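You operate a simulated robot arm through the tools that you are given. There is no shell and no other tool.

You are at the controls of a simulated robot arm. One attempt, no reset.

TASK
Rinse out beaker 26 at the basin and stand it on the grey mat.
Fine: empty it into the basin first, rinse it under the tap, tip the rinse water out too; tap off, no more than a splash spilt. Set down upright: what you pick out.

Only the result counts: the job must be done as asked and must still hold three seconds after the hand-in. Knocking over, shifting, dropping, spilling or breaking anything else fails it.

THE ROBOT
A 7-joint arm with a fingered hand, fixed in place. Base frame: the origin is on the floor under the middle of its stand, x ahead of it, y to its left, z up; the work surface is at about z = 0.88. Units: m, degrees, N and s.
It reaches about 1.164 m from its shoulder. Its first joint turns from -166.0 to 166.0 degrees. Payload 4.7 kg.
The tool frame sits at the grasp point between the pads (the TCP): z along the fingers, y along the line on which they close. The tips reach 0.036 m beyond it. The gripper opens to 0.12 m; its body begins 0.042 m behind the TCP. The gripper is a hand of 5 fingers: y runs from the thumb to the fingers, the wrist lies at [-0.018, -0.122, -0.21] in the tool frame, and closing takes about 1.5 s.
Orientation is that of the tool frame in the base frame, as a unit quaternion [w, x, y, z]. With the fingers straight down and the wrist toward the robot, the tool's x, y and z point along [0, 1, 0], [1, 0, 0] and [0, 0, -1] of the base frame.

THE INTERFACE
- The arm moves only by the tool send_rows. Its argument "increments" is a list of rows, each a list of 7 numbers: the finger opening in m, from 0 to 0.12, then the shift along the tool's x, y, z in units of 150 mm (1.0 is 150 mm), then the turn, a rotation vector about the tool's x, y, z in units of 45 degrees (1.0 is 45 degrees). In form: [[hand, x, y, z, rx, ry, rz], ...]. A call has 1 to 20 rows; each row is the pose to reach, as a shift and turn from the pose commanded when the call began, along the tool's axes at that moment. A call with a number of a shift or a turn outside -1 to 1 is refused whole. Rows are played at 5 a second. More than 0.05 m and 8.6 degrees between two rows, or a gripper value outside its range, and nothing of the call is played. Where a pose cannot be reached the arm comes as near as it can. A force on the tool above 40 N (or 10 N above the force at the start of the call, whichever is more), or a blocked arm, ends the call early, and 0.2 s more pass. The fingers move at their own pace (about 0.045 m/s each) and stop on an object; they squeeze with about 25 N. The grip force told is the motor's: it shows also when the fingers shut on nothing. Time passes only in rows, and 0.2 s behind the last, so rows that repeat a pose let the fingers close. The reply holds the time, the measured pose of the TCP, the force on the tool along the base axes, the opening and the grip force, in the units named above and with some noise, with the torque about the TCP (base axes, N m) and any sound that the robot's microphone picked up.
- Cameras (640 x 400 px; columns grow to the right, rows downward): "scene" is fixed at [0.4006, -0.6508, 1.5922]; the picture's right is [0.51, -0.86, 0.00], its down [-0.82, -0.49, -0.29] and it looks along [0.25, 0.15, -0.96] (base axes); focal length 241 px, centre (320, 200). "wrist" rides on the gripper at [0.072, -0.091, -0.143] in the tool frame; the picture's right is [-0.80, 0.28, -0.53], its down [-0.53, -0.73, 0.42] and it looks along [-0.27, 0.62, 0.74] (tool axes); focal length 234 px, centre (320, 200). There is no depth. A picture from a camera that has moved, and an enlarged one, comes with that camera's place and axes in the base frame and with its lens.
- snapshot(camera): a new picture of that camera. No time passes.
- set_grasp(shape): the hand has 5 fingers and takes this shape, open, in about a second: jaw (thumb against the fingers, like two jaws); tri (thumb and two fingers); tip (a fingertip pinch); poke (one finger out to press); point (the index stretched); flat (the hand flat); cup (the hand cupped); fist (a fist). The gripper value then closes the fingers along that shape, each until it touches; the sizes above hold for jaw. It gives what a move gives, with no picture.
- zoom(camera, box): a new picture of the part [left, top, right, bottom] of that camera's present view, enlarged. No time passes.
- sign_off(): hands the job in; it is judged then, once.

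Nothing tells you positions but the pictures and the camera data. Unless the task says otherwise, let go and move clear before handing in.

The tools are called after "Call:" by a JSON object that holds its "name" and its "arguments". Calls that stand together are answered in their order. send_rows: Moves the arm, as the interface text tells. Its arguments: {"type":"object","properties":{"increments":{"type":"array","items":{"type":"array","items":{"type":"number"}}}},"required":["increments"]} The other tools are called the same way: set_grasp (shape) gives the hand a shape; snapshot (camera) takes a picture; zoom (camera, box) takes an enlarged picture of a part of a camera's view; sign_off () hands the job in.

At the start:

```text
time: 0.0
tool_pos: [0.4636, -0.3778, 1.1823]
orientation: [-0.001, 0.707, 0.707, 0.0]
force: [-0.2, 0.0, 0.9]
ft_torque: [-0.03, -0.03, -0.02]
opening: 0.1195
finger_force: 0.1
shape: jaw
```

scene: 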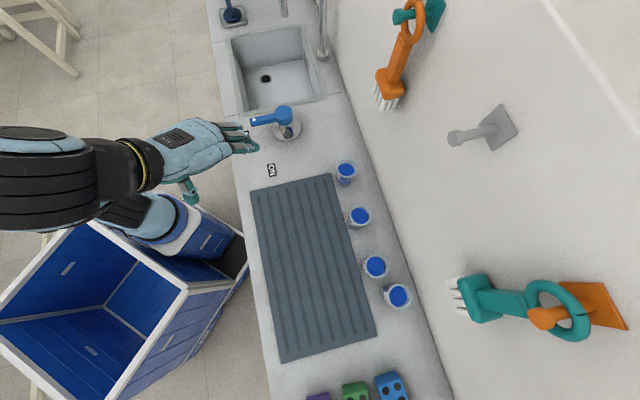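
wrist: 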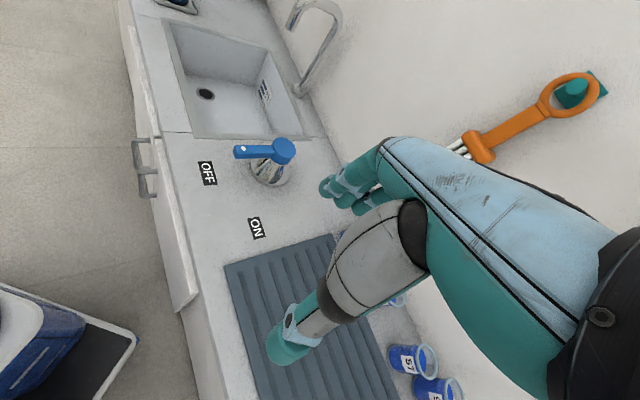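

I see a basin at the far left with a tap, a blue lever with OFF/ON labels, a grey ribbed mat, and four blue-liquid beakers in a row behind the mat. I'll zoom in to read the labels before moving.

Call:
{"name": "zoom", "arguments": {"camera": "scene", "box": [320, 150, 420, 320]}}

Call:
{"name": "zoom", "arguments": {"camera": "scene", "box": [200, 0, 360, 190]}}

Call:
{"name": "zoom", "arguments": {"camera": "wrist", "box": [360, 280, 480, 400]}}

Call:
{"name": "zoom", "arguments": {"camera": "wrist", "box": [130, 0, 370, 250]}}

```text
2.35 times, centred on (370, 235) of scene
camera zoom: at [0.4006, -0.6508, 1.5922], right [0.51, -0.86, 0.0], down [-0.82, -0.49, -0.29], along [0.25, 0.15, -0.96], focal length 568 px, centre (202, 118)
```

zoom: 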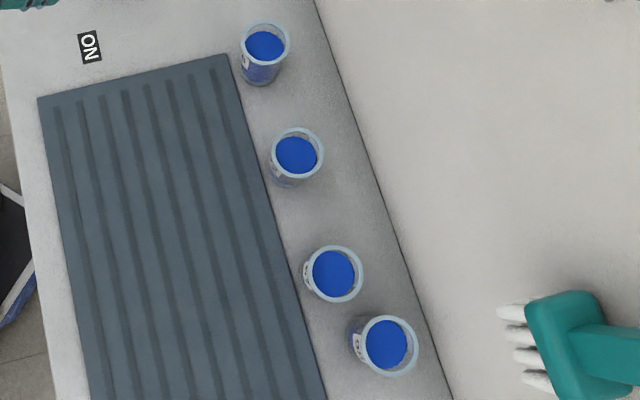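

```text
2.11 times, centred on (280, 95) of scene
camera zoom: at [0.4006, -0.6508, 1.5922], right [0.51, -0.86, 0.0], down [-0.82, -0.49, -0.29], along [0.25, 0.15, -0.96], focal length 508 px, centre (404, 421)
```

zoom: 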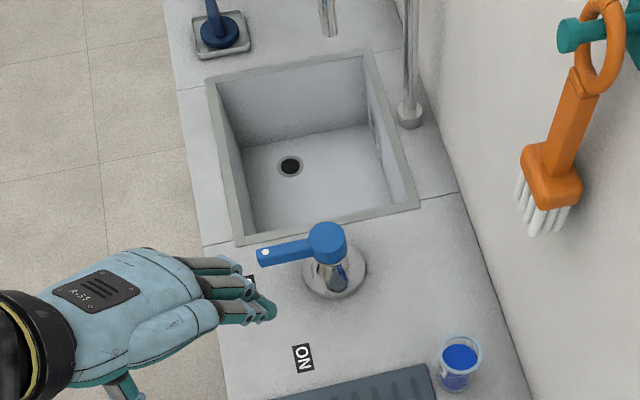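

```text
3.33 times, centred on (420, 340) of wrist
camera zoom: at [0.3717, -0.3039, 1.3273], right [0.28, -0.8, 0.53], down [-0.73, -0.53, -0.42], along [0.62, -0.27, -0.74], focal length 781 px, centre (-13, -267)
```

zoom: 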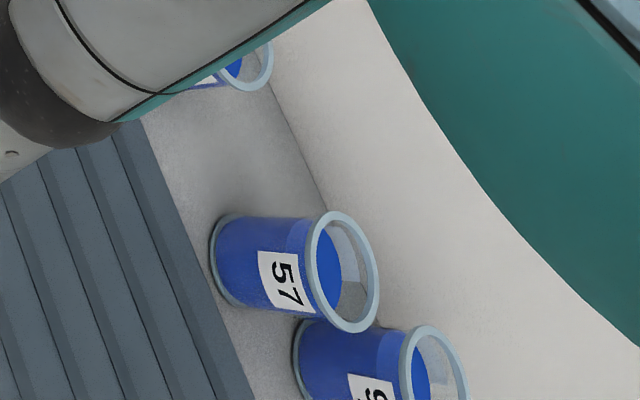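

```text
1.60 times, centred on (250, 125) of wrist
camera zoom: at [0.3717, -0.3039, 1.3273], right [0.28, -0.8, 0.53], down [-0.73, -0.53, -0.42], along [0.62, -0.27, -0.74], focal length 375 px, centre (432, 320)
```

zoom: 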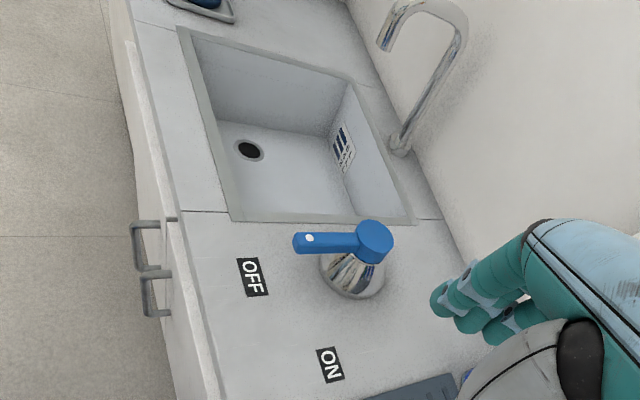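

The counter runs diagonally: the basin is centred near (0.94, -0.13), the spout tip near (0.973, -0.188, 1.06), and the lever hub near (0.737, -0.324, 0.965). The beakers are near (0.68,-0.57), (0.58,-0.67), (0.49,-0.76) and (0.45,-0.84). The third reads 57 and the fourth 9-something, so I'll turn the hand toward a side-grasp pose to read the rest.

Call:
{"name": "send_rows", "arguments": {"increments": [[0.12, 0, 0, 0, -0.0925, 0.0378, 0.1453], [0.12, 0, 0, 0, -0.185, 0.0757, 0.2907], [0.12, 0, 0, 0, -0.2775, 0.1135, 0.436], [0.12, 0, 0, 0, -0.37, 0.1513, 0.5813], [0.12, 0, 0, 0, -0.4625, 0.1892, 0.7267], [0.12, 0, 0, 0, -0.555, 0.227, 0.872]]}}

Call:
{"name": "snapshot", "arguments": {"camera": "wrist"}}

Call:
{"name": "snapshot", "arguments": {"camera": "scene"}}

```text
time: 1.4
tool_pos: [0.4636, -0.3787, 1.1837]
orientation: [0.089, 0.882, 0.411, 0.211]
force: [-0.1, -0.7, 0.7]
ft_torque: [0.04, -0.03, -0.01]
opening: 0.1195
finger_force: 0.1
shape: jaw
```

```text
taken
camera wrist: at [0.3785, -0.265, 1.304], right [-0.5, -0.8, 0.32], down [-0.62, 0.08, -0.78], along [0.6, -0.59, -0.53], focal length 234 px, centre (320, 200)
```

wrist: 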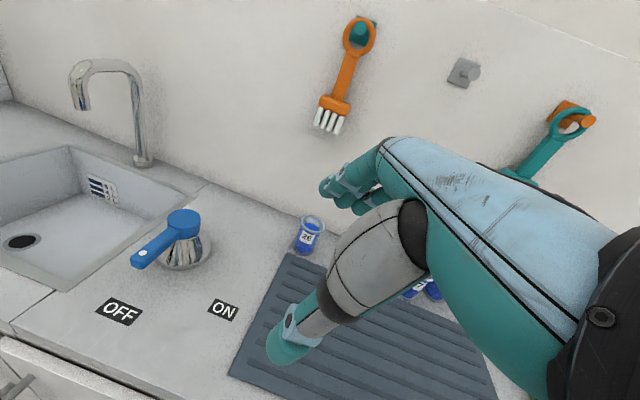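

```text
taken
```

scene: 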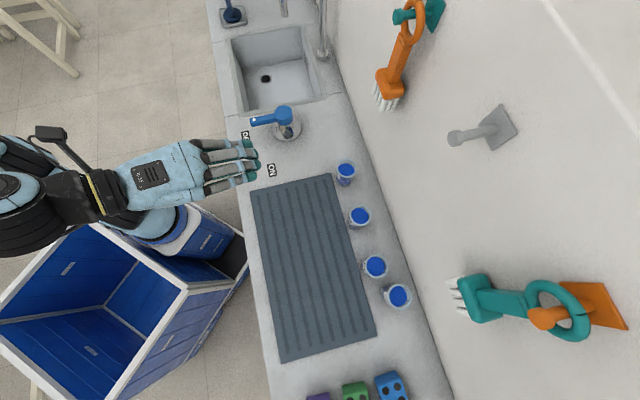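

Call:
{"name": "zoom", "arguments": {"camera": "wrist", "box": [280, 200, 340, 260]}}

Call:
{"name": "zoom", "arguments": {"camera": "wrist", "box": [0, 30, 260, 340]}}

Call:
{"name": "zoom", "arguments": {"camera": "scene", "box": [0, 100, 300, 250]}}

```text
6.67 times, centred on (310, 230) of wrist
camera zoom: at [0.3785, -0.265, 1.304], right [-0.5, -0.8, 0.32], down [-0.62, 0.08, -0.78], along [0.6, -0.59, -0.53], focal length 1561 px, centre (387, 0)
```

zoom: 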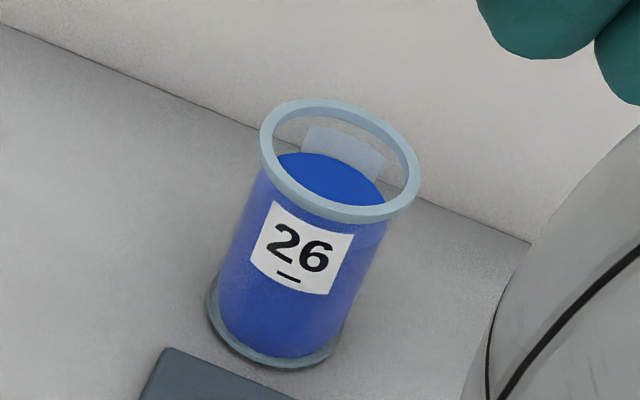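

```text
1.29 times, centred on (130, 185) of wrist
camera zoom: at [0.3785, -0.265, 1.304], right [-0.5, -0.8, 0.32], down [-0.62, 0.08, -0.78], along [0.6, -0.59, -0.53], focal length 302 px, centre (565, 219)
```

zoom: 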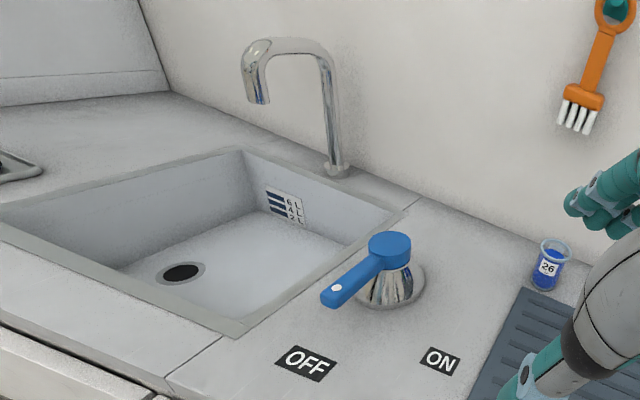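

```text
2.13 times, centred on (150, 175) of scene
camera zoom: at [0.4006, -0.6508, 1.5922], right [0.51, -0.86, 0.0], down [-0.82, -0.49, -0.29], along [0.25, 0.15, -0.96], focal length 515 px, centre (683, 253)
```

zoom: 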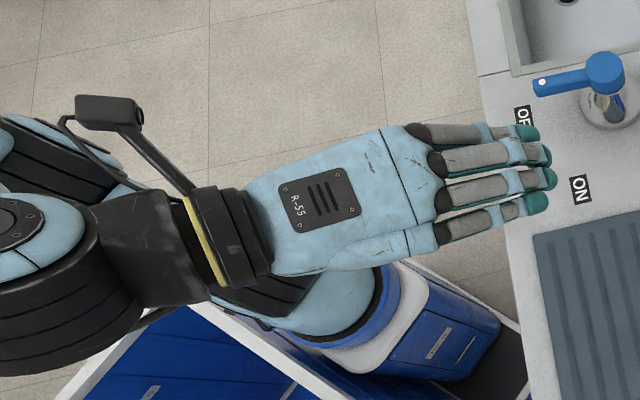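

Beaker 26 is the one nearest the basin, at about (0.68, -0.572), roughly 85 mm tall and 55 mm wide. I'll keep turning to the side-grasp pose, with the camera on top and the fingers pointing at the wall.

Call:
{"name": "send_rows", "arguments": {"increments": [[0.12, 0, 0, 0, -0.0925, 0.0378, 0.1453], [0.12, 0, 0, 0, -0.185, 0.0757, 0.2907], [0.12, 0, 0, 0, -0.2775, 0.1135, 0.436], [0.12, 0, 0, 0, -0.37, 0.1513, 0.5813], [0.12, 0, 0, 0, -0.4625, 0.1892, 0.7267], [0.12, 0, 0, 0, -0.555, 0.227, 0.872]]}}

Call:
{"name": "zoom", "arguments": {"camera": "wrist", "box": [0, 0, 320, 200]}}

Call:
{"name": "snapshot", "arguments": {"camera": "scene"}}

```text
time: 2.8
tool_pos: [0.4652, -0.3768, 1.1854]
orientation: [0.162, 0.907, 0.046, 0.387]
force: [0.6, -0.3, -0.7]
ft_torque: [-0.01, -0.01, 0.02]
opening: 0.1195
finger_force: 0.0
shape: jaw
```

```text
2.00 times, centred on (160, 100) of wrist
camera zoom: at [0.4152, -0.237, 1.2972], right [-0.95, -0.3, -0.12], down [-0.04, 0.47, -0.88], along [0.32, -0.83, -0.46], focal length 468 px, centre (640, 400)
```

zoom: 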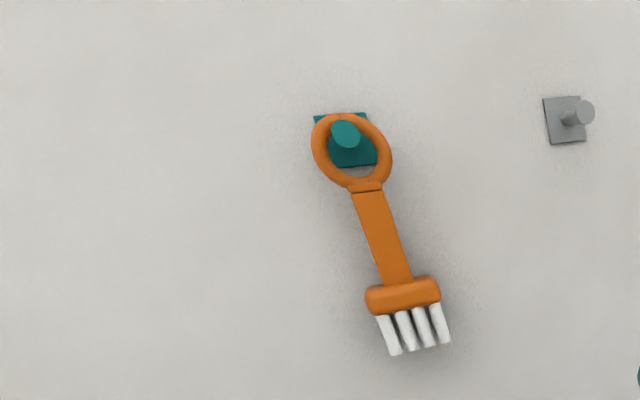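

```text
taken
```

scene: 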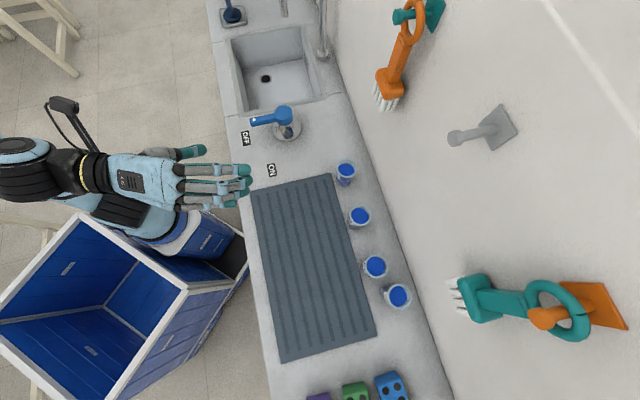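

The second turn went smoothly and everything else is in place. I'll finish the turn.

Call:
{"name": "send_rows", "arguments": {"increments": [[0.12, 0, 0, 0, -0.0925, 0.0378, 0.1453], [0.12, 0, 0, 0, -0.185, 0.0757, 0.2907], [0.12, 0, 0, 0, -0.2775, 0.1135, 0.436], [0.12, 0, 0, 0, -0.37, 0.1513, 0.5813], [0.12, 0, 0, 0, -0.4625, 0.1892, 0.7267], [0.12, 0, 0, 0, -0.555, 0.227, 0.872]]}}

Call:
{"name": "snapshot", "arguments": {"camera": "wrist"}}

Call:
{"name": "snapshot", "arguments": {"camera": "scene"}}

```text
time: 4.2
tool_pos: [0.4625, -0.377, 1.1828]
orientation: [0.209, 0.777, -0.327, 0.495]
force: [-0.2, 0.5, -0.6]
ft_torque: [-0.02, 0.02, -0.01]
opening: 0.1198
finger_force: 0.1
shape: jaw
out of reach, approached as far as the arm can: row 3
```

```text
taken
camera wrist: at [0.4586, -0.2418, 1.3102], right [-0.77, 0.39, -0.51], down [0.64, 0.4, -0.66], along [-0.06, -0.83, -0.55], focal length 234 px, centre (320, 200)
```

wrist: 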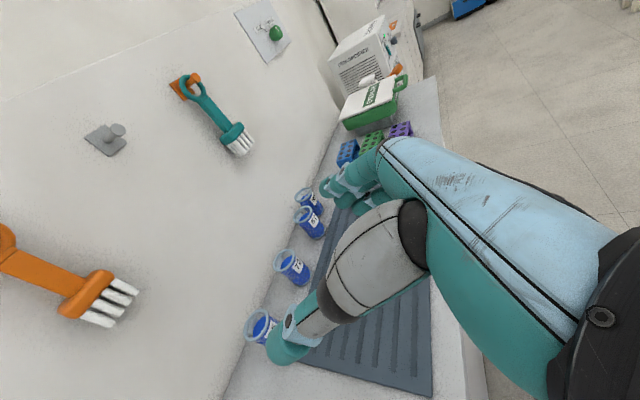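

```text
taken
```

scene: 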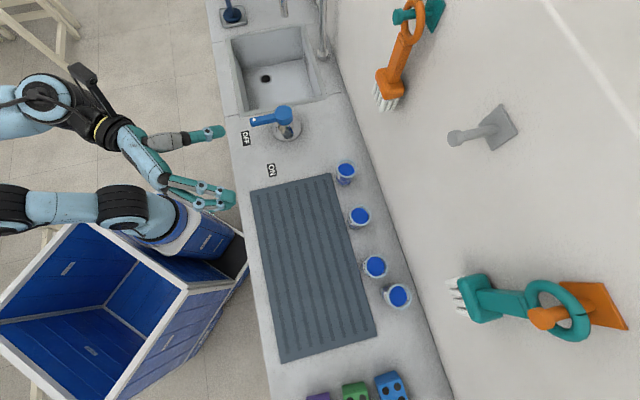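

The hand is now at the intended side-grasp orientation, with the thumb toward the basin. One intermediate row was at the arm's limits, so I'll look at the arm posture and the plate inside the basin before going on.

Call:
{"name": "zoom", "arguments": {"camera": "scene", "box": [0, 40, 260, 240]}}

Call:
{"name": "zoom", "arguments": {"camera": "scene", "box": [210, 0, 350, 130]}}

```text
2.00 times, centred on (130, 140) of scene
camera zoom: at [0.4006, -0.6508, 1.5922], right [0.51, -0.86, 0.0], down [-0.82, -0.49, -0.29], along [0.25, 0.15, -0.96], focal length 482 px, centre (700, 320)
```

zoom: 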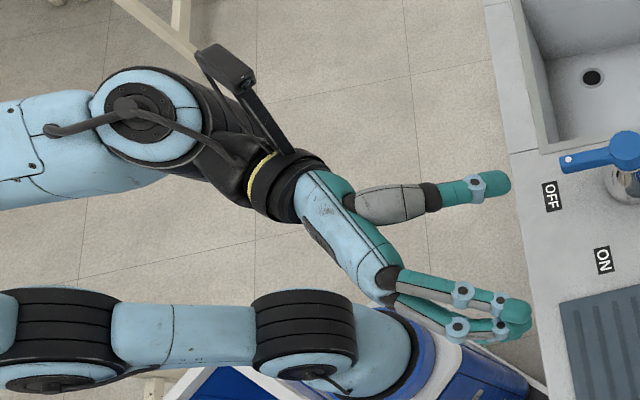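

```text
3.08 times, centred on (280, 65) of scene
camera zoom: at [0.4006, -0.6508, 1.5922], right [0.51, -0.86, 0.0], down [-0.82, -0.49, -0.29], along [0.25, 0.15, -0.96], focal length 742 px, centre (443, 615)
```

zoom: 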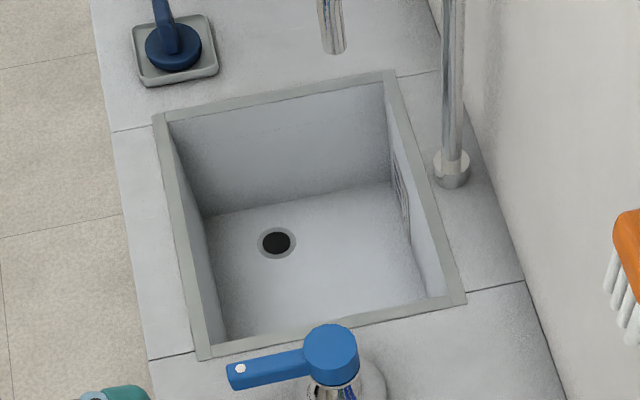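

The basin, drain and tap are clear. Before touching anything I'll do an empty-handed dry run: move over the basin and test that the pouring roll is reachable.

Call:
{"name": "send_rows", "arguments": {"increments": [[0.12, 0, -0.25, 0.06, 0, 0, 0], [0.12, 0, -0.5, 0.12, 0, 0, 0], [0.12, 0, -0.75, 0.18, 0, 0, 0], [0.12, 0, -1.0, 0.25, 0, 0, 0]]}}

Call:
{"name": "send_rows", "arguments": {"increments": [[0.12, 0, -0.25, 0.06, 0, 0, 0], [0.12, 0, -0.5, 0.12, 0, 0, 0], [0.12, 0, -0.75, 0.18, 0, 0, 0], [0.12, 0, -1.0, 0.25, 0, 0, 0]]}}

Call:
{"name": "send_rows", "arguments": {"increments": [[0.12, 0, -0.25, 0.06, 0, 0, 0], [0.12, 0, -0.5, 0.12, 0, 0, 0], [0.12, 0, -0.75, 0.18, 0, 0, 0], [0.12, 0, -1.0, 0.25, 0, 0, 0]]}}

```text
time: 5.2
tool_pos: [0.5947, -0.2959, 1.1701]
orientation: [0.207, 0.778, -0.327, 0.495]
force: [-0.3, -0.2, 0.3]
ft_torque: [0.06, 0.0, 0.01]
opening: 0.1198
finger_force: 0.1
shape: jaw
```

```text
time: 6.2
tool_pos: [0.725, -0.2139, 1.1519]
orientation: [0.207, 0.777, -0.328, 0.496]
force: [-0.8, 0.9, 0.9]
ft_torque: [0.04, 0.03, -0.03]
opening: 0.1204
finger_force: 0.1
shape: jaw
```

```text
time: 7.2
tool_pos: [0.8562, -0.1362, 1.1373]
orientation: [0.207, 0.777, -0.327, 0.496]
force: [-0.6, 0.2, 0.6]
ft_torque: [0.1, 0.07, 0.03]
opening: 0.1199
finger_force: 0.0
shape: jaw
```

The hand is over the front part of the basin. Now I'll test the roll that tips the mouth toward the far end of the basin.

Call:
{"name": "send_rows", "arguments": {"increments": [[0.12, 0, 0, 0, 0, 0, -0.16], [0.12, 0, 0, 0, 0, 0, -0.33], [0.12, 0, 0, 0, 0, 0, -0.5], [0.12, 0, 0, 0, 0, 0, -0.67], [0.12, 0, 0, 0, 0, 0, -0.83], [0.12, 0, 0, 0, 0, 0, -1.0]]}}

Call:
{"name": "send_rows", "arguments": {"increments": [[0.12, 0, 0, 0, 0, 0, -0.16], [0.12, 0, 0, 0, 0, 0, -0.33], [0.12, 0, 0, 0, 0, 0, -0.5], [0.12, 0, 0, 0, 0, 0, -0.67], [0.12, 0, 0, 0, 0, 0, -0.83], [0.12, 0, 0, 0, 0, 0, -1.0]]}}

Call:
{"name": "snapshot", "arguments": {"camera": "scene"}}

```text
time: 8.6
tool_pos: [0.8566, -0.1354, 1.1373]
orientation: [0.382, 0.844, -0.004, 0.377]
force: [-0.4, -0.4, -0.3]
ft_torque: [0.0, 0.0, -0.02]
opening: 0.1201
finger_force: 0.2
shape: jaw
```

```text
time: 10.0
tool_pos: [0.8581, -0.1352, 1.1363]
orientation: [0.498, 0.781, 0.319, 0.202]
force: [-0.3, -0.1, -1.6]
ft_torque: [0.0, -0.01, 0.0]
opening: 0.12
finger_force: 0.1
shape: jaw
```

```text
taken
```

scene: 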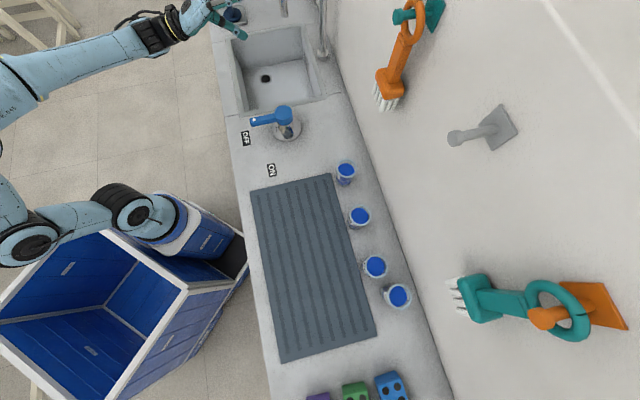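

Rolling 90° worked with the TCP holding its place. I'll continue the test to 135°, then further.

Call:
{"name": "send_rows", "arguments": {"increments": [[0.12, 0, 0, 0, 0, 0, -0.16], [0.12, 0, 0, 0, 0, 0, -0.33], [0.12, 0, 0, 0, 0, 0, -0.5], [0.12, 0, 0, 0, 0, 0, -0.67], [0.12, 0, 0, 0, 0, 0, -0.83], [0.12, 0, 0, 0, 0, 0, -1.0]]}}

Call:
{"name": "snapshot", "arguments": {"camera": "wrist"}}

Call:
{"name": "snapshot", "arguments": {"camera": "scene"}}

```text
time: 11.4
tool_pos: [0.8574, -0.1352, 1.1357]
orientation: [0.537, 0.599, 0.595, -0.004]
force: [1.2, 0.6, -0.4]
ft_torque: [-0.02, 0.0, -0.01]
opening: 0.1199
finger_force: 0.0
shape: jaw
```

```text
taken
camera wrist: at [0.7209, -0.0157, 1.0926], right [-0.37, -0.15, 0.92], down [-0.41, -0.86, -0.31], along [0.83, -0.49, 0.26], focal length 234 px, centre (320, 200)
```

wrist: 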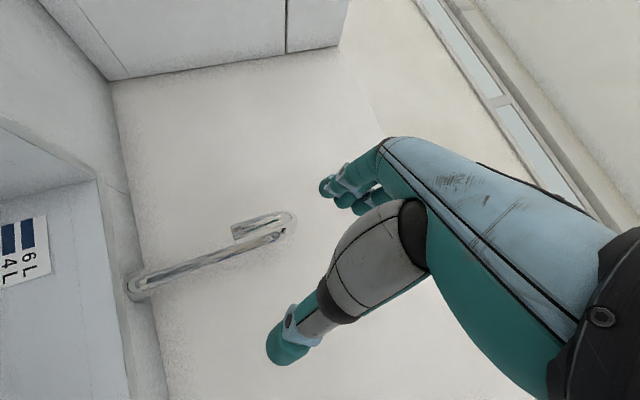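

```text
taken
```

scene: 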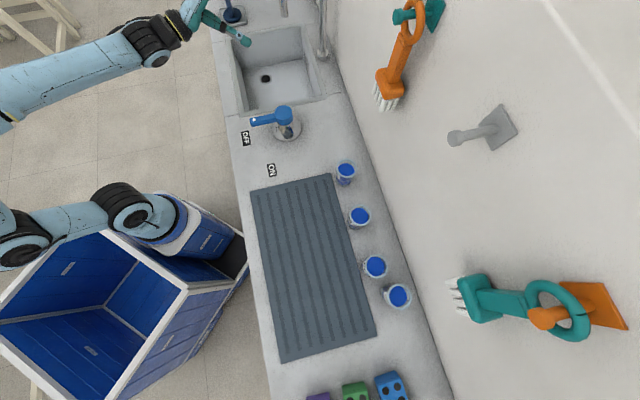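

The 135° pour roll is fully reachable, and a 4L/6L scale is visible on the basin wall. I'll roll back upright, then go to the tap lever, which I'll straddle with the open jaw and swing to ON.

Call:
{"name": "send_rows", "arguments": {"increments": [[0.12, 0, 0, 0, 0, 0, 0.16], [0.12, 0, 0, 0, 0, 0, 0.33], [0.12, 0, 0, 0, 0, 0, 0.5], [0.12, 0, 0, 0, 0, 0, 0.67], [0.12, 0, 0, 0, 0, 0, 0.83], [0.12, 0, 0, 0, 0, 0, 1.0]]}}

Call:
{"name": "send_rows", "arguments": {"increments": [[0.12, 0, 0, 0, 0, 0, 0.16], [0.12, 0, 0, 0, 0, 0, 0.33], [0.12, 0, 0, 0, 0, 0, 0.5], [0.12, 0, 0, 0, 0, 0, 0.67], [0.12, 0, 0, 0, 0, 0, 0.83], [0.12, 0, 0, 0, 0, 0, 1.0]]}}

Call:
{"name": "send_rows", "arguments": {"increments": [[0.12, 0, 0, 0, 0, 0, 0.16], [0.12, 0, 0, 0, 0, 0, 0.33], [0.12, 0, 0, 0, 0, 0, 0.5], [0.12, 0, 0, 0, 0, 0, 0.67], [0.12, 0, 0, 0, 0, 0, 0.83], [0.12, 0, 0, 0, 0, 0, 1.0]]}}

```text
time: 12.8
tool_pos: [0.8555, -0.1337, 1.1365]
orientation: [0.497, 0.782, 0.317, 0.203]
force: [-0.5, 0.5, -0.1]
ft_torque: [0.03, 0.02, -0.02]
opening: 0.1199
finger_force: 0.1
shape: jaw
```

```text
time: 14.2
tool_pos: [0.8568, -0.1345, 1.1355]
orientation: [0.381, 0.843, -0.005, 0.379]
force: [-0.8, -0.5, 0.2]
ft_torque: [-0.01, 0.01, -0.02]
opening: 0.1198
finger_force: 0.0
shape: jaw
```

```text
time: 15.6
tool_pos: [0.8572, -0.1342, 1.1368]
orientation: [0.207, 0.777, -0.328, 0.496]
force: [-1.1, 0.2, 0.6]
ft_torque: [0.02, 0.0, 0.01]
opening: 0.1199
finger_force: 0.0
shape: jaw
```

I'm back upright over the basin. Next I'll shift above the lever end and tilt the fingers to point steeply down.

Call:
{"name": "send_rows", "arguments": {"increments": [[0.12, -0.055, 0.235, -0.022, 0, 0, 0], [0.12, -0.11, 0.47, -0.044, 0, 0, 0], [0.12, -0.167, 0.707, -0.066, 0, 0, 0]]}}

Call:
{"name": "send_rows", "arguments": {"increments": [[0.12, -0.028, 0.118, -0.011, 0, -0.16, 0], [0.12, -0.055, 0.235, -0.022, 0, -0.33, 0], [0.12, -0.083, 0.353, -0.033, 0, -0.5, 0], [0.12, -0.11, 0.47, -0.044, 0, -0.67, 0], [0.12, -0.14, 0.59, -0.055, 0, -0.83, 0], [0.12, -0.167, 0.707, -0.066, 0, -1.0, 0]]}}

Call:
{"name": "snapshot", "arguments": {"camera": "wrist"}}

Call:
{"name": "snapshot", "arguments": {"camera": "scene"}}

```text
time: 16.4
tool_pos: [0.7666, -0.1956, 1.1172]
orientation: [0.207, 0.778, -0.327, 0.494]
force: [-0.2, 0.0, -0.7]
ft_torque: [-0.01, -0.04, -0.03]
opening: 0.1202
finger_force: 0.0
shape: jaw
```

```text
time: 17.8
tool_pos: [0.6775, -0.2551, 1.1001]
orientation: [0.065, 0.908, -0.382, 0.159]
force: [0.3, -0.1, 0.8]
ft_torque: [-0.02, -0.02, 0.0]
opening: 0.1197
finger_force: 0.1
shape: jaw
```

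```text
taken
camera wrist: at [0.756, -0.2048, 1.2597], right [-0.85, 0.47, 0.22], down [0.27, 0.77, -0.58], along [-0.44, -0.43, -0.78], focal length 234 px, centre (320, 200)
```

wrist: 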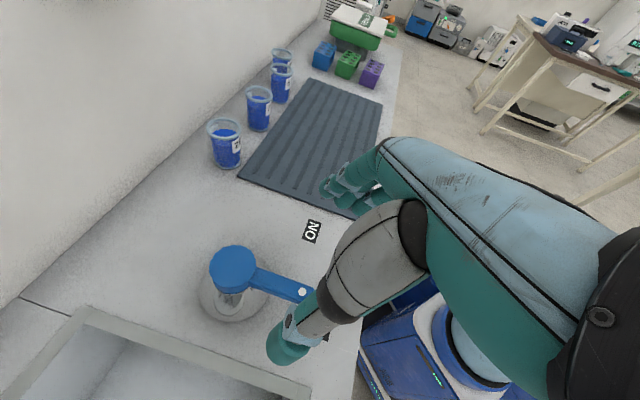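

```text
taken
```

scene: 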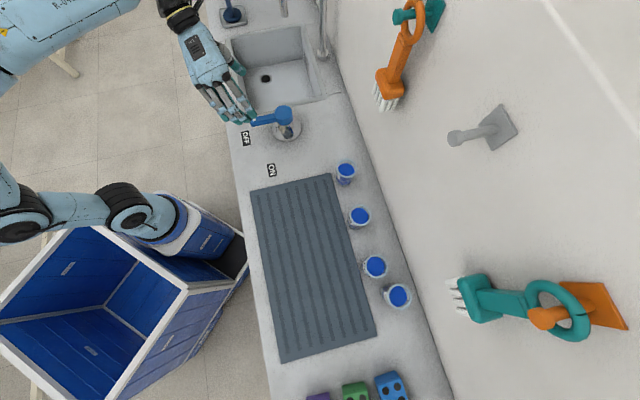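

The lever's white dot is directly below the grasp point, with thumb and fingers on either side. I'll lower straight down so they straddle the lever.

Call:
{"name": "send_rows", "arguments": {"increments": [[0.12, -0.065, 0, 0.178, 0, 0, 0], [0.12, -0.13, 0, 0.356, 0, 0, 0], [0.12, -0.194, 0, 0.534, 0, 0, 0], [0.12, -0.26, 0, 0.712, 0, 0, 0], [0.12, -0.324, 0, 0.89, 0, 0, 0]]}}

Call:
{"name": "snapshot", "arguments": {"camera": "wrist"}}

Call:
{"name": "zoom", "arguments": {"camera": "scene", "box": [170, 50, 330, 190]}}

```text
time: 19.0
tool_pos: [0.6782, -0.2568, 0.9551]
orientation: [0.067, 0.908, -0.382, 0.161]
force: [-0.4, -0.6, 0.9]
ft_torque: [-0.01, 0.01, 0.01]
opening: 0.12
finger_force: 0.1
shape: jaw
```

```text
taken
camera wrist: at [0.7559, -0.205, 1.1155], right [-0.85, 0.47, 0.22], down [0.28, 0.77, -0.58], along [-0.44, -0.44, -0.78], focal length 234 px, centre (320, 200)
```

wrist: 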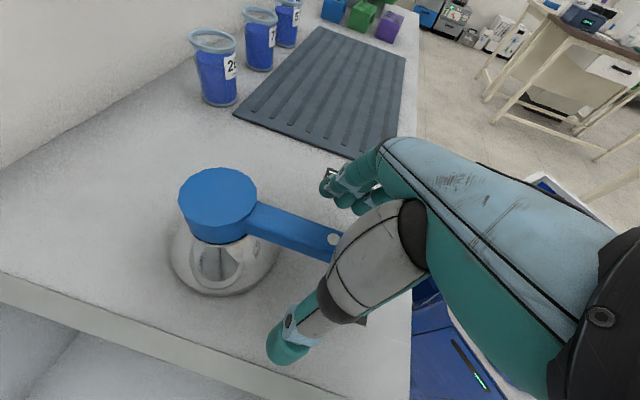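

```text
2.86 times, centred on (250, 120) of scene
camera zoom: at [0.4006, -0.6508, 1.5922], right [0.51, -0.86, 0.0], down [-0.82, -0.49, -0.29], along [0.25, 0.15, -0.96], focal length 689 px, centre (520, 429)
```

zoom: 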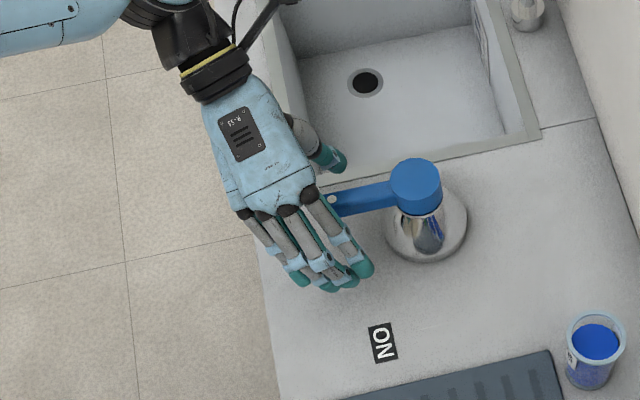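

The jaw straddles the lever, with the thumb on the basin side. I'll sweep the hand along the arc around the hub so the thumb swings the lever toward ON, stopping partway to check.

Call:
{"name": "send_rows", "arguments": {"increments": [[0.12, 0.021, 0.115, 0.008, 0, 0, 0], [0.12, 0.042, 0.231, 0.015, 0, 0, 0], [0.12, 0.032, 0.337, 0.012, 0, 0, 0], [0.12, 0.022, 0.443, 0.008, 0, 0, 0], [0.12, 0.045, 0.54, 0.018, 0, 0, 0], [0.12, 0.072, 0.635, 0.027, 0, 0, 0]]}}

Call:
{"name": "snapshot", "arguments": {"camera": "wrist"}}

Call:
{"name": "zoom", "arguments": {"camera": "scene", "box": [170, 0, 370, 190]}}

```text
time: 20.4
tool_pos: [0.6174, -0.3308, 0.9559]
orientation: [0.067, 0.908, -0.382, 0.161]
force: [0.3, 0.6, 0.5]
ft_torque: [-0.01, 0.02, 0.0]
opening: 0.12
finger_force: 0.0
shape: jaw
```

```text
taken
camera wrist: at [0.6953, -0.2792, 1.1153], right [-0.85, 0.47, 0.22], down [0.28, 0.77, -0.58], along [-0.44, -0.44, -0.78], focal length 234 px, centre (320, 200)
```

wrist: 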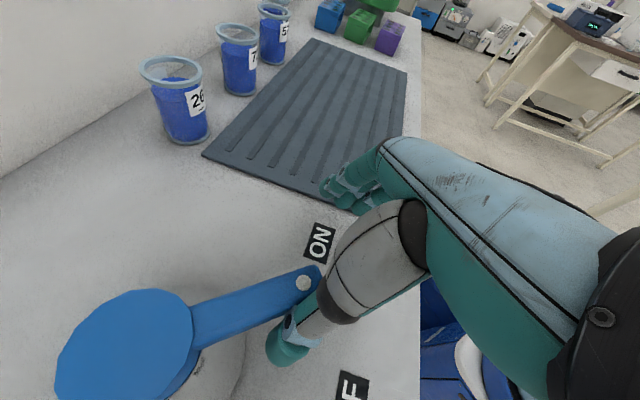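

```text
2.11 times, centred on (270, 95) of scene
camera zoom: at [0.4006, -0.6508, 1.5922], right [0.51, -0.86, 0.0], down [-0.82, -0.49, -0.29], along [0.25, 0.15, -0.96], focal length 508 px, centre (425, 421)
```

zoom: 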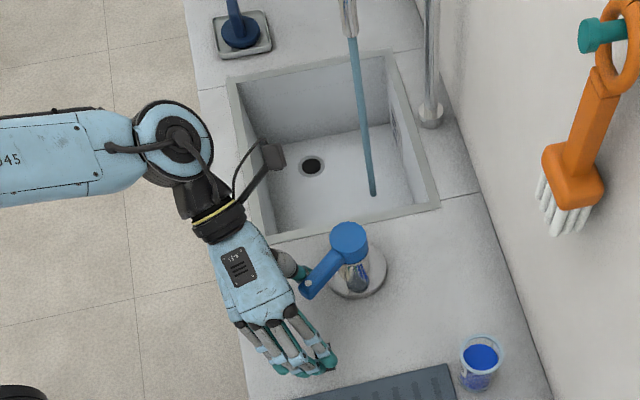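

Water is now running in a clean stream into the basin with the lever about two-thirds over, and that flow is enough. I'll back the thumb off the lever and lift straight up.

Call:
{"name": "send_rows", "arguments": {"increments": [[0.12, 0, -0.133, 0, 0, 0, 0], [0.12, 0.068, -0.133, -0.188, 0, 0, 0], [0.12, 0.137, -0.133, -0.376, 0, 0, 0], [0.12, 0.205, -0.133, -0.564, 0, 0, 0], [0.12, 0.274, -0.133, -0.752, 0, 0, 0]]}}

Call:
{"name": "zoom", "arguments": {"camera": "scene", "box": [170, 0, 370, 190]}}

```text
time: 21.6
tool_pos: [0.6317, -0.3159, 1.0767]
orientation: [0.067, 0.908, -0.381, 0.159]
force: [-0.2, -0.2, 0.2]
ft_torque: [0.0, 0.03, -0.02]
opening: 0.1199
finger_force: 0.1
shape: jaw
```

```text
2.11 times, centred on (270, 95) of scene
camera zoom: at [0.4006, -0.6508, 1.5922], right [0.51, -0.86, 0.0], down [-0.82, -0.49, -0.29], along [0.25, 0.15, -0.96], focal length 508 px, centre (425, 421)
```

zoom: 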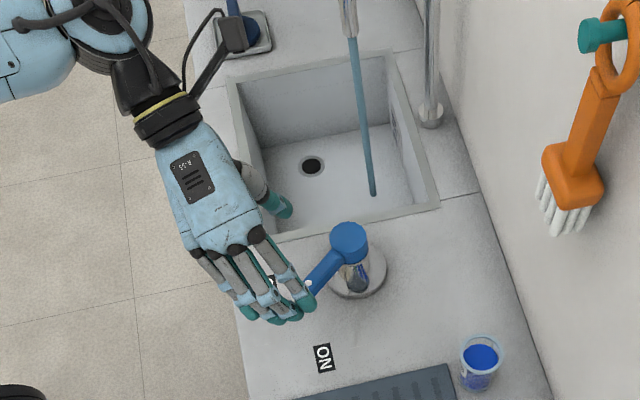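

The tap keeps running with the hand clear. Next I'll move to the pre-grasp spot in front of beaker 26, tilting back to a side grasp and narrowing the jaw to 0.10.

Call:
{"name": "send_rows", "arguments": {"increments": [[0.1, 0.056, 0.161, 0.108, 0, 0.16, 0], [0.1, 0.112, 0.322, 0.216, 0, 0.33, 0], [0.1, 0.168, 0.483, 0.324, 0, 0.5, 0], [0.1, 0.225, 0.644, 0.432, 0, 0.67, 0], [0.1, 0.281, 0.805, 0.54, 0, 0.83, 0], [0.1, 0.337, 0.966, 0.648, 0, 1.0, 0]]}}

Call:
{"name": "snapshot", "arguments": {"camera": "wrist"}}

Call:
{"name": "zoom", "arguments": {"camera": "scene", "box": [220, 80, 420, 280]}}

```text
time: 23.0
tool_pos: [0.586, -0.4753, 1.0043]
orientation: [0.208, 0.776, -0.326, 0.497]
force: [0.7, -0.5, 0.8]
ft_torque: [0.08, 0.06, 0.0]
opening: 0.1002
finger_force: 0.0
shape: jaw
```

```text
taken
camera wrist: at [0.581, -0.3398, 1.1305], right [-0.77, 0.39, -0.51], down [0.64, 0.4, -0.66], along [-0.05, -0.83, -0.55], focal length 234 px, centre (320, 200)
```

wrist: 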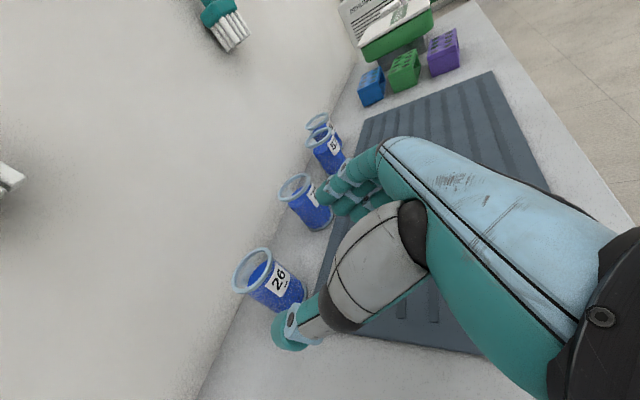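

```text
2.00 times, centred on (320, 180) of scene
camera zoom: at [0.4006, -0.6508, 1.5922], right [0.51, -0.86, 0.0], down [-0.82, -0.49, -0.29], along [0.25, 0.15, -0.96], focal length 482 px, centre (320, 240)
```

zoom: 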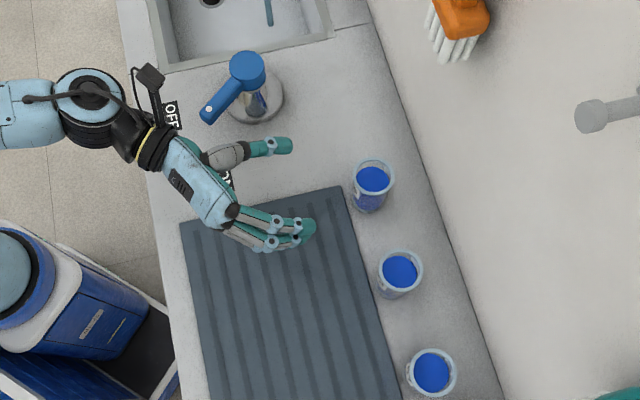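

The hand is aligned in front of beaker 26, but earlier views show the four fingers extend well below the grasp point on the little-finger side, which could scrape the counter. I'll try the three-finger "tri" shape here and look.

Call:
{"name": "set_grasp", "arguments": {"shape": "tri"}}

Call:
{"name": "snapshot", "arguments": {"camera": "wrist"}}

Call:
{"name": "zoom", "arguments": {"camera": "scene", "box": [220, 80, 420, 280]}}

```text
time: 23.9
tool_pos: [0.5858, -0.4753, 1.0023]
orientation: [0.207, 0.777, -0.328, 0.495]
force: [-1.1, -0.6, 0.2]
ft_torque: [0.01, 0.01, -0.03]
opening: 0.12
finger_force: 0.0
shape: tri
```

```text
taken
camera wrist: at [0.5815, -0.34, 1.1294], right [-0.77, 0.39, -0.51], down [0.64, 0.4, -0.66], along [-0.05, -0.83, -0.55], focal length 234 px, centre (320, 200)
```

wrist: 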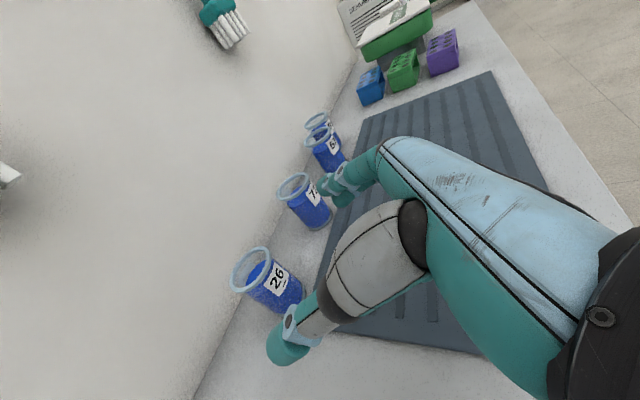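

```text
2.00 times, centred on (320, 180) of scene
camera zoom: at [0.4006, -0.6508, 1.5922], right [0.51, -0.86, 0.0], down [-0.82, -0.49, -0.29], along [0.25, 0.15, -0.96], focal length 482 px, centre (320, 240)
```

zoom: 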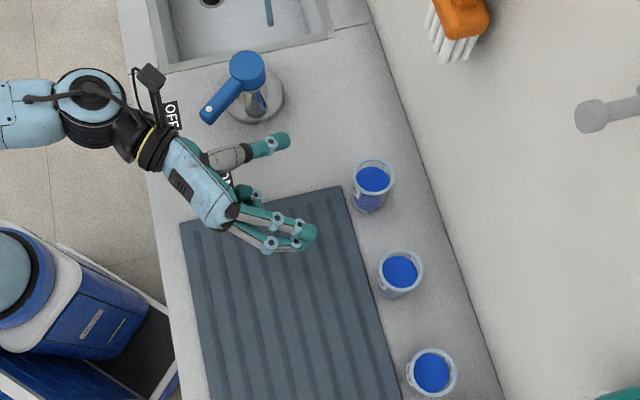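

In tri, the thumb and two fingers stay extended at grasp height and the other two curl up out of the way. I'll advance about 60% of the way toward beaker 26 and check the alignment.

Call:
{"name": "send_rows", "arguments": {"increments": [[0.11, 0.007, 0, 0.2, 0, 0, 0], [0.11, 0.014, 0.001, 0.4, 0, 0, 0], [0.11, 0.021, 0.002, 0.6, 0, 0, 0]]}}

Call:
{"name": "snapshot", "arguments": {"camera": "wrist"}}

Call:
{"name": "zoom", "arguments": {"camera": "scene", "box": [240, 100, 400, 260]}}

```text
time: 24.7
tool_pos: [0.6412, -0.5342, 0.9709]
orientation: [0.209, 0.778, -0.326, 0.496]
force: [0.1, 0.4, 1.1]
ft_torque: [0.01, 0.02, 0.04]
opening: 0.1101
finger_force: 0.0
shape: tri
```

```text
taken
camera wrist: at [0.6353, -0.3992, 1.0978], right [-0.77, 0.39, -0.51], down [0.64, 0.4, -0.66], along [-0.05, -0.83, -0.55], focal length 234 px, centre (320, 200)
```

wrist: 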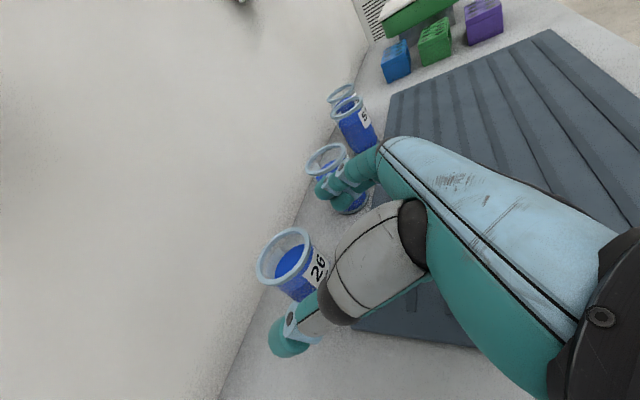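

```text
2.50 times, centred on (320, 180) of scene
camera zoom: at [0.4006, -0.6508, 1.5922], right [0.51, -0.86, 0.0], down [-0.82, -0.49, -0.29], along [0.25, 0.15, -0.96], focal length 603 px, centre (320, 250)
```

zoom: 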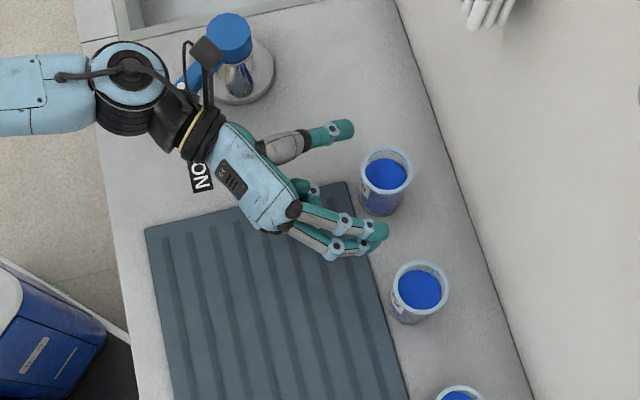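

Alignment looks right in both views. I'll zoom the wrist view once more to refine the beaker centre before the last 55 mm.

Call:
{"name": "zoom", "arguments": {"camera": "wrist", "box": [220, 200, 380, 380]}}

Call:
{"name": "zoom", "arguments": {"camera": "scene", "box": [310, 120, 370, 200]}}

```text
2.22 times, centred on (300, 290) of wrist
camera zoom: at [0.6353, -0.3992, 1.0978], right [-0.77, 0.39, -0.51], down [0.64, 0.4, -0.66], along [-0.05, -0.83, -0.55], focal length 520 px, centre (364, 0)
```

zoom: 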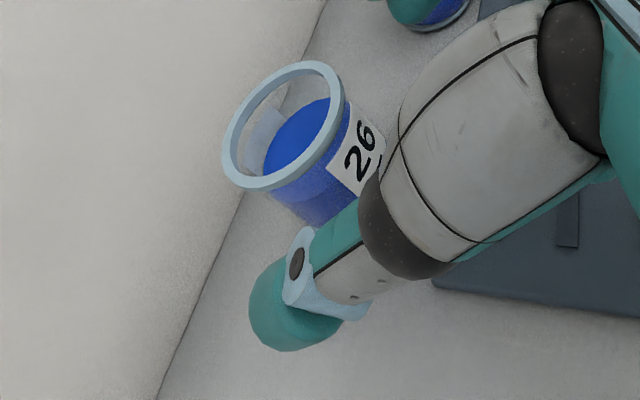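

```text
5.00 times, centred on (340, 160) of scene
camera zoom: at [0.4006, -0.6508, 1.5922], right [0.51, -0.86, 0.0], down [-0.82, -0.49, -0.29], along [0.25, 0.15, -0.96], focal length 1206 px, centre (220, 400)
```

zoom: 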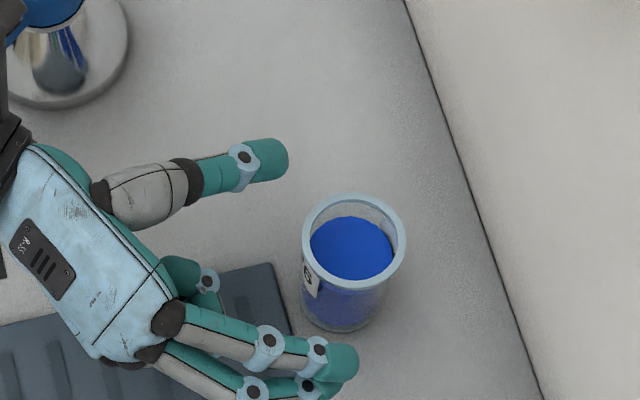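

The beaker centre refines to (0.682, -0.572), with a rim about 60 mm across. I'll make the final advance and check before closing.

Call:
{"name": "send_rows", "arguments": {"increments": [[0.11, 0.004, -0.003, 0.14, 0, 0, 0], [0.11, 0.008, -0.007, 0.28, 0, 0, 0], [0.11, 0.013, -0.01, 0.417, 0, 0, 0]]}}

Call:
{"name": "snapshot", "arguments": {"camera": "wrist"}}

Call:
{"name": "zoom", "arguments": {"camera": "scene", "box": [290, 110, 390, 230]}}

```text
time: 25.5
tool_pos: [0.682, -0.5745, 0.9424]
orientation: [0.208, 0.777, -0.327, 0.495]
force: [-1.0, -0.2, 0.2]
ft_torque: [0.05, 0.02, 0.0]
opening: 0.11
finger_force: 0.0
shape: tri
```

```text
taken
camera wrist: at [0.6775, -0.4397, 1.0696], right [-0.77, 0.39, -0.51], down [0.64, 0.4, -0.66], along [-0.05, -0.83, -0.55], focal length 234 px, centre (320, 200)
```

wrist: 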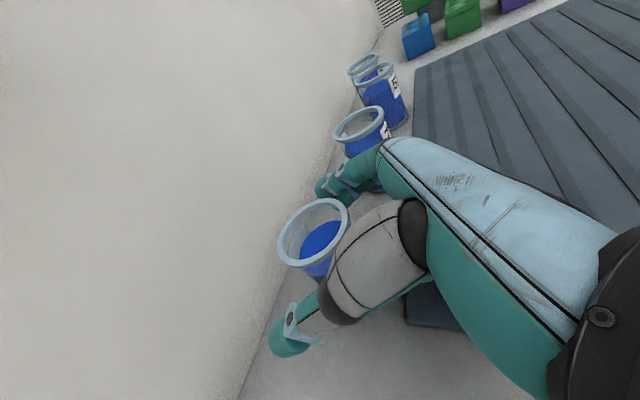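

```text
3.33 times, centred on (340, 170) of scene
camera zoom: at [0.4006, -0.6508, 1.5922], right [0.51, -0.86, 0.0], down [-0.82, -0.49, -0.29], along [0.25, 0.15, -0.96], focal length 804 px, centre (253, 300)
```

zoom: 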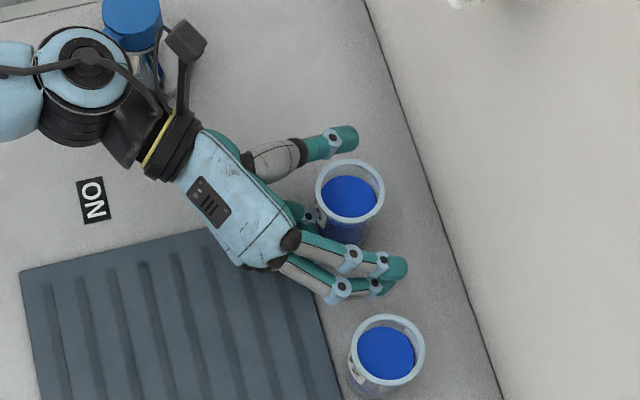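

The beaker sits between the thumb and two fingers, clear of its neighbour. Closing the grip now.

Call:
{"name": "send_rows", "arguments": {"increments": [[0.08, 0, 0, 0, 0, 0, 0], [0.06, 0, 0, 0, 0, 0, 0], [0.04, 0, 0, 0, 0, 0, 0], [0.03, 0, 0, 0, 0, 0, 0], [0.02, 0, 0, 0, 0, 0, 0], [0.02, 0, 0, 0, 0, 0, 0], [0.02, 0, 0, 0, 0, 0, 0], [0.02, 0, 0, 0, 0, 0, 0]]}}

Call:
{"name": "snapshot", "arguments": {"camera": "wrist"}}

Call:
{"name": "zoom", "arguments": {"camera": "scene", "box": [290, 110, 390, 230]}}

```text
time: 27.3
tool_pos: [0.6831, -0.5765, 0.9423]
orientation: [0.208, 0.778, -0.327, 0.494]
force: [0.3, 0.2, -0.4]
ft_torque: [0.01, 0.0, 0.03]
opening: 0.0371
finger_force: 25.4
shape: tri
```

```text
taken
camera wrist: at [0.6774, -0.4396, 1.0694], right [-0.77, 0.39, -0.51], down [0.64, 0.4, -0.66], along [-0.05, -0.83, -0.55], focal length 234 px, centre (320, 200)
```

wrist: 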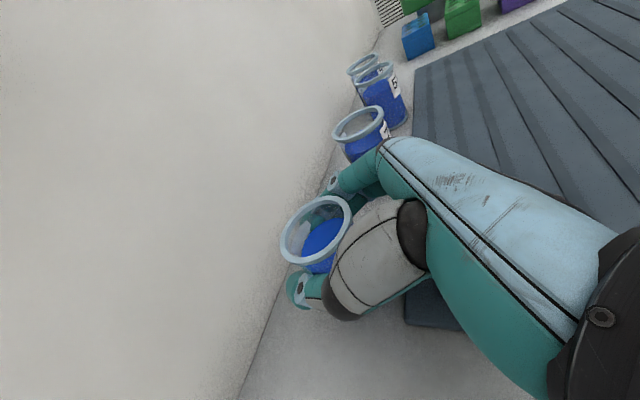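

```text
3.33 times, centred on (340, 170) of scene
camera zoom: at [0.4006, -0.6508, 1.5922], right [0.51, -0.86, 0.0], down [-0.82, -0.49, -0.29], along [0.25, 0.15, -0.96], focal length 804 px, centre (253, 300)
```

zoom: 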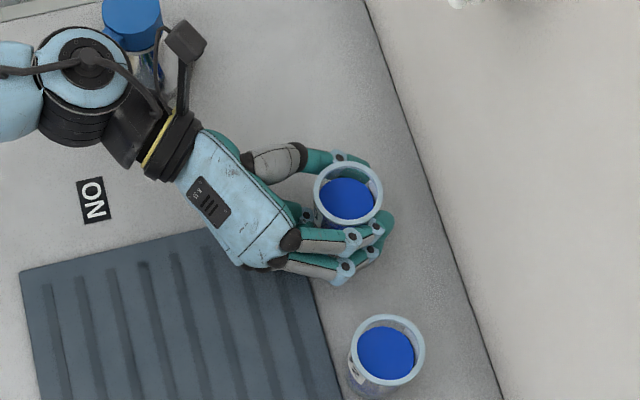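

The grip reads 25 N with the fingers wrapped around the beaker, which hasn't moved. I'll lift gently by 40 mm and check that it comes along level.

Call:
{"name": "send_rows", "arguments": {"increments": [[0.02, 0.06, 0, -0.028, 0, 0, 0], [0.02, 0.12, 0, -0.056, 0, 0, 0], [0.02, 0.181, 0, -0.0845, 0, 0, 0], [0.02, 0.242, 0, -0.113, 0, 0, 0]]}}

Call:
{"name": "snapshot", "arguments": {"camera": "wrist"}}

Call:
{"name": "zoom", "arguments": {"camera": "scene", "box": [290, 110, 390, 230]}}

```text
time: 28.3
tool_pos: [0.683, -0.575, 0.9827]
orientation: [0.207, 0.777, -0.327, 0.495]
force: [0.0, 1.1, -1.4]
ft_torque: [-0.02, 0.0, 0.01]
opening: 0.0371
finger_force: 25.2
shape: tri
```

```text
taken
camera wrist: at [0.6777, -0.4401, 1.1093], right [-0.77, 0.39, -0.51], down [0.64, 0.4, -0.66], along [-0.05, -0.83, -0.55], focal length 234 px, centre (320, 200)
```

wrist: 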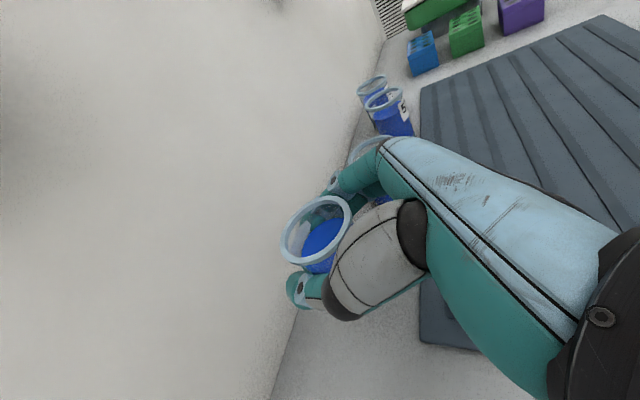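

```text
3.33 times, centred on (340, 170) of scene
camera zoom: at [0.4006, -0.6508, 1.5922], right [0.51, -0.86, 0.0], down [-0.82, -0.49, -0.29], along [0.25, 0.15, -0.96], focal length 804 px, centre (253, 300)
```

zoom: 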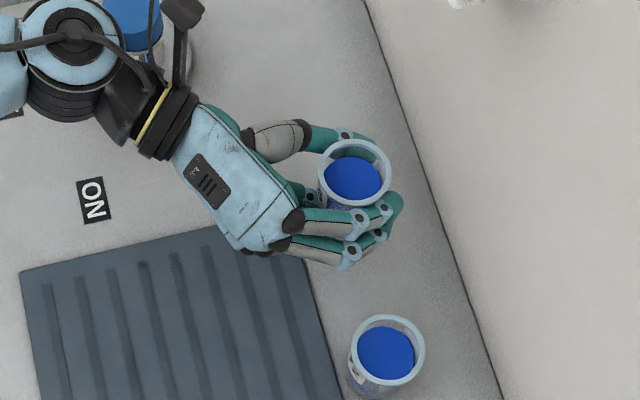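

Beaker 26 is held level and followed the hand. I'll retract away from the wall while lifting, then carry it smoothly along toward the basin, above the lever.

Call:
{"name": "send_rows", "arguments": {"increments": [[0.02, 0.029, 0, -0.095, 0, 0, 0], [0.02, 0.088, 0, -0.28, 0, 0, 0], [0.02, 0.147, 0, -0.47, 0, 0, 0], [0.02, 0.206, 0, -0.66, 0, 0, 0], [0.02, 0.265, 0, -0.85, 0, 0, 0], [0.02, 0.294, 0, -0.947, 0, 0, 0]]}}

Call:
{"name": "send_rows", "arguments": {"increments": [[0.02, -0.002, -0.074, -0.0145, 0, 0, 0], [0.02, -0.006, -0.23, -0.045, 0, 0, 0], [0.02, -0.011, -0.415, -0.081, 0, 0, 0], [0.02, -0.016, -0.6, -0.118, 0, 0, 0], [0.02, -0.021, -0.784, -0.154, 0, 0, 0], [0.02, -0.025, -0.922, -0.181, 0, 0, 0]]}}

Call:
{"name": "zoom", "arguments": {"camera": "scene", "box": [170, 0, 370, 190]}}

Call:
{"name": "snapshot", "arguments": {"camera": "wrist"}}

```text
time: 29.7
tool_pos: [0.607, -0.4966, 1.0843]
orientation: [0.208, 0.778, -0.327, 0.496]
force: [0.3, -0.2, -2.6]
ft_torque: [-0.03, -0.02, -0.01]
opening: 0.0375
finger_force: 24.9
shape: tri
```

```text
time: 31.1
tool_pos: [0.689, -0.3802, 1.0899]
orientation: [0.207, 0.778, -0.327, 0.496]
force: [-0.1, -0.4, -1.1]
ft_torque: [0.01, 0.03, 0.02]
opening: 0.0375
finger_force: 25.6
shape: tri
```

```text
2.11 times, centred on (270, 95) of scene
camera zoom: at [0.4006, -0.6508, 1.5922], right [0.51, -0.86, 0.0], down [-0.82, -0.49, -0.29], along [0.25, 0.15, -0.96], focal length 508 px, centre (425, 421)
```

zoom: 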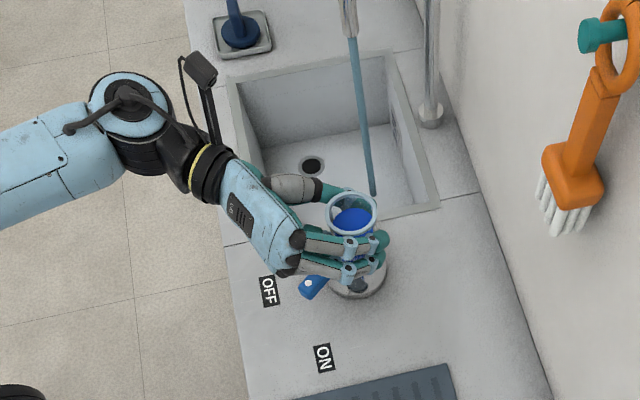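

```text
taken
camera wrist: at [0.6846, -0.245, 1.2167], right [-0.77, 0.39, -0.51], down [0.64, 0.4, -0.66], along [-0.05, -0.83, -0.55], focal length 234 px, centre (320, 200)
```

wrist: 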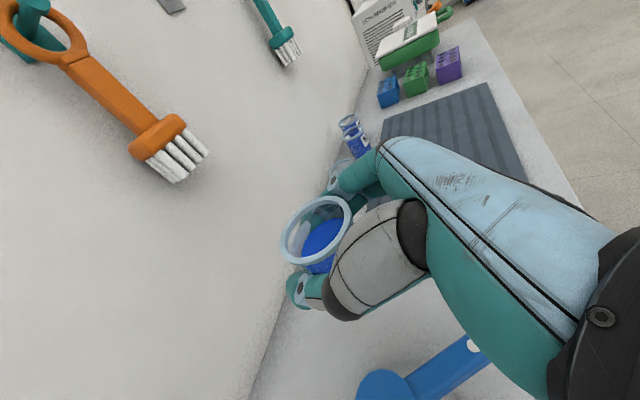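

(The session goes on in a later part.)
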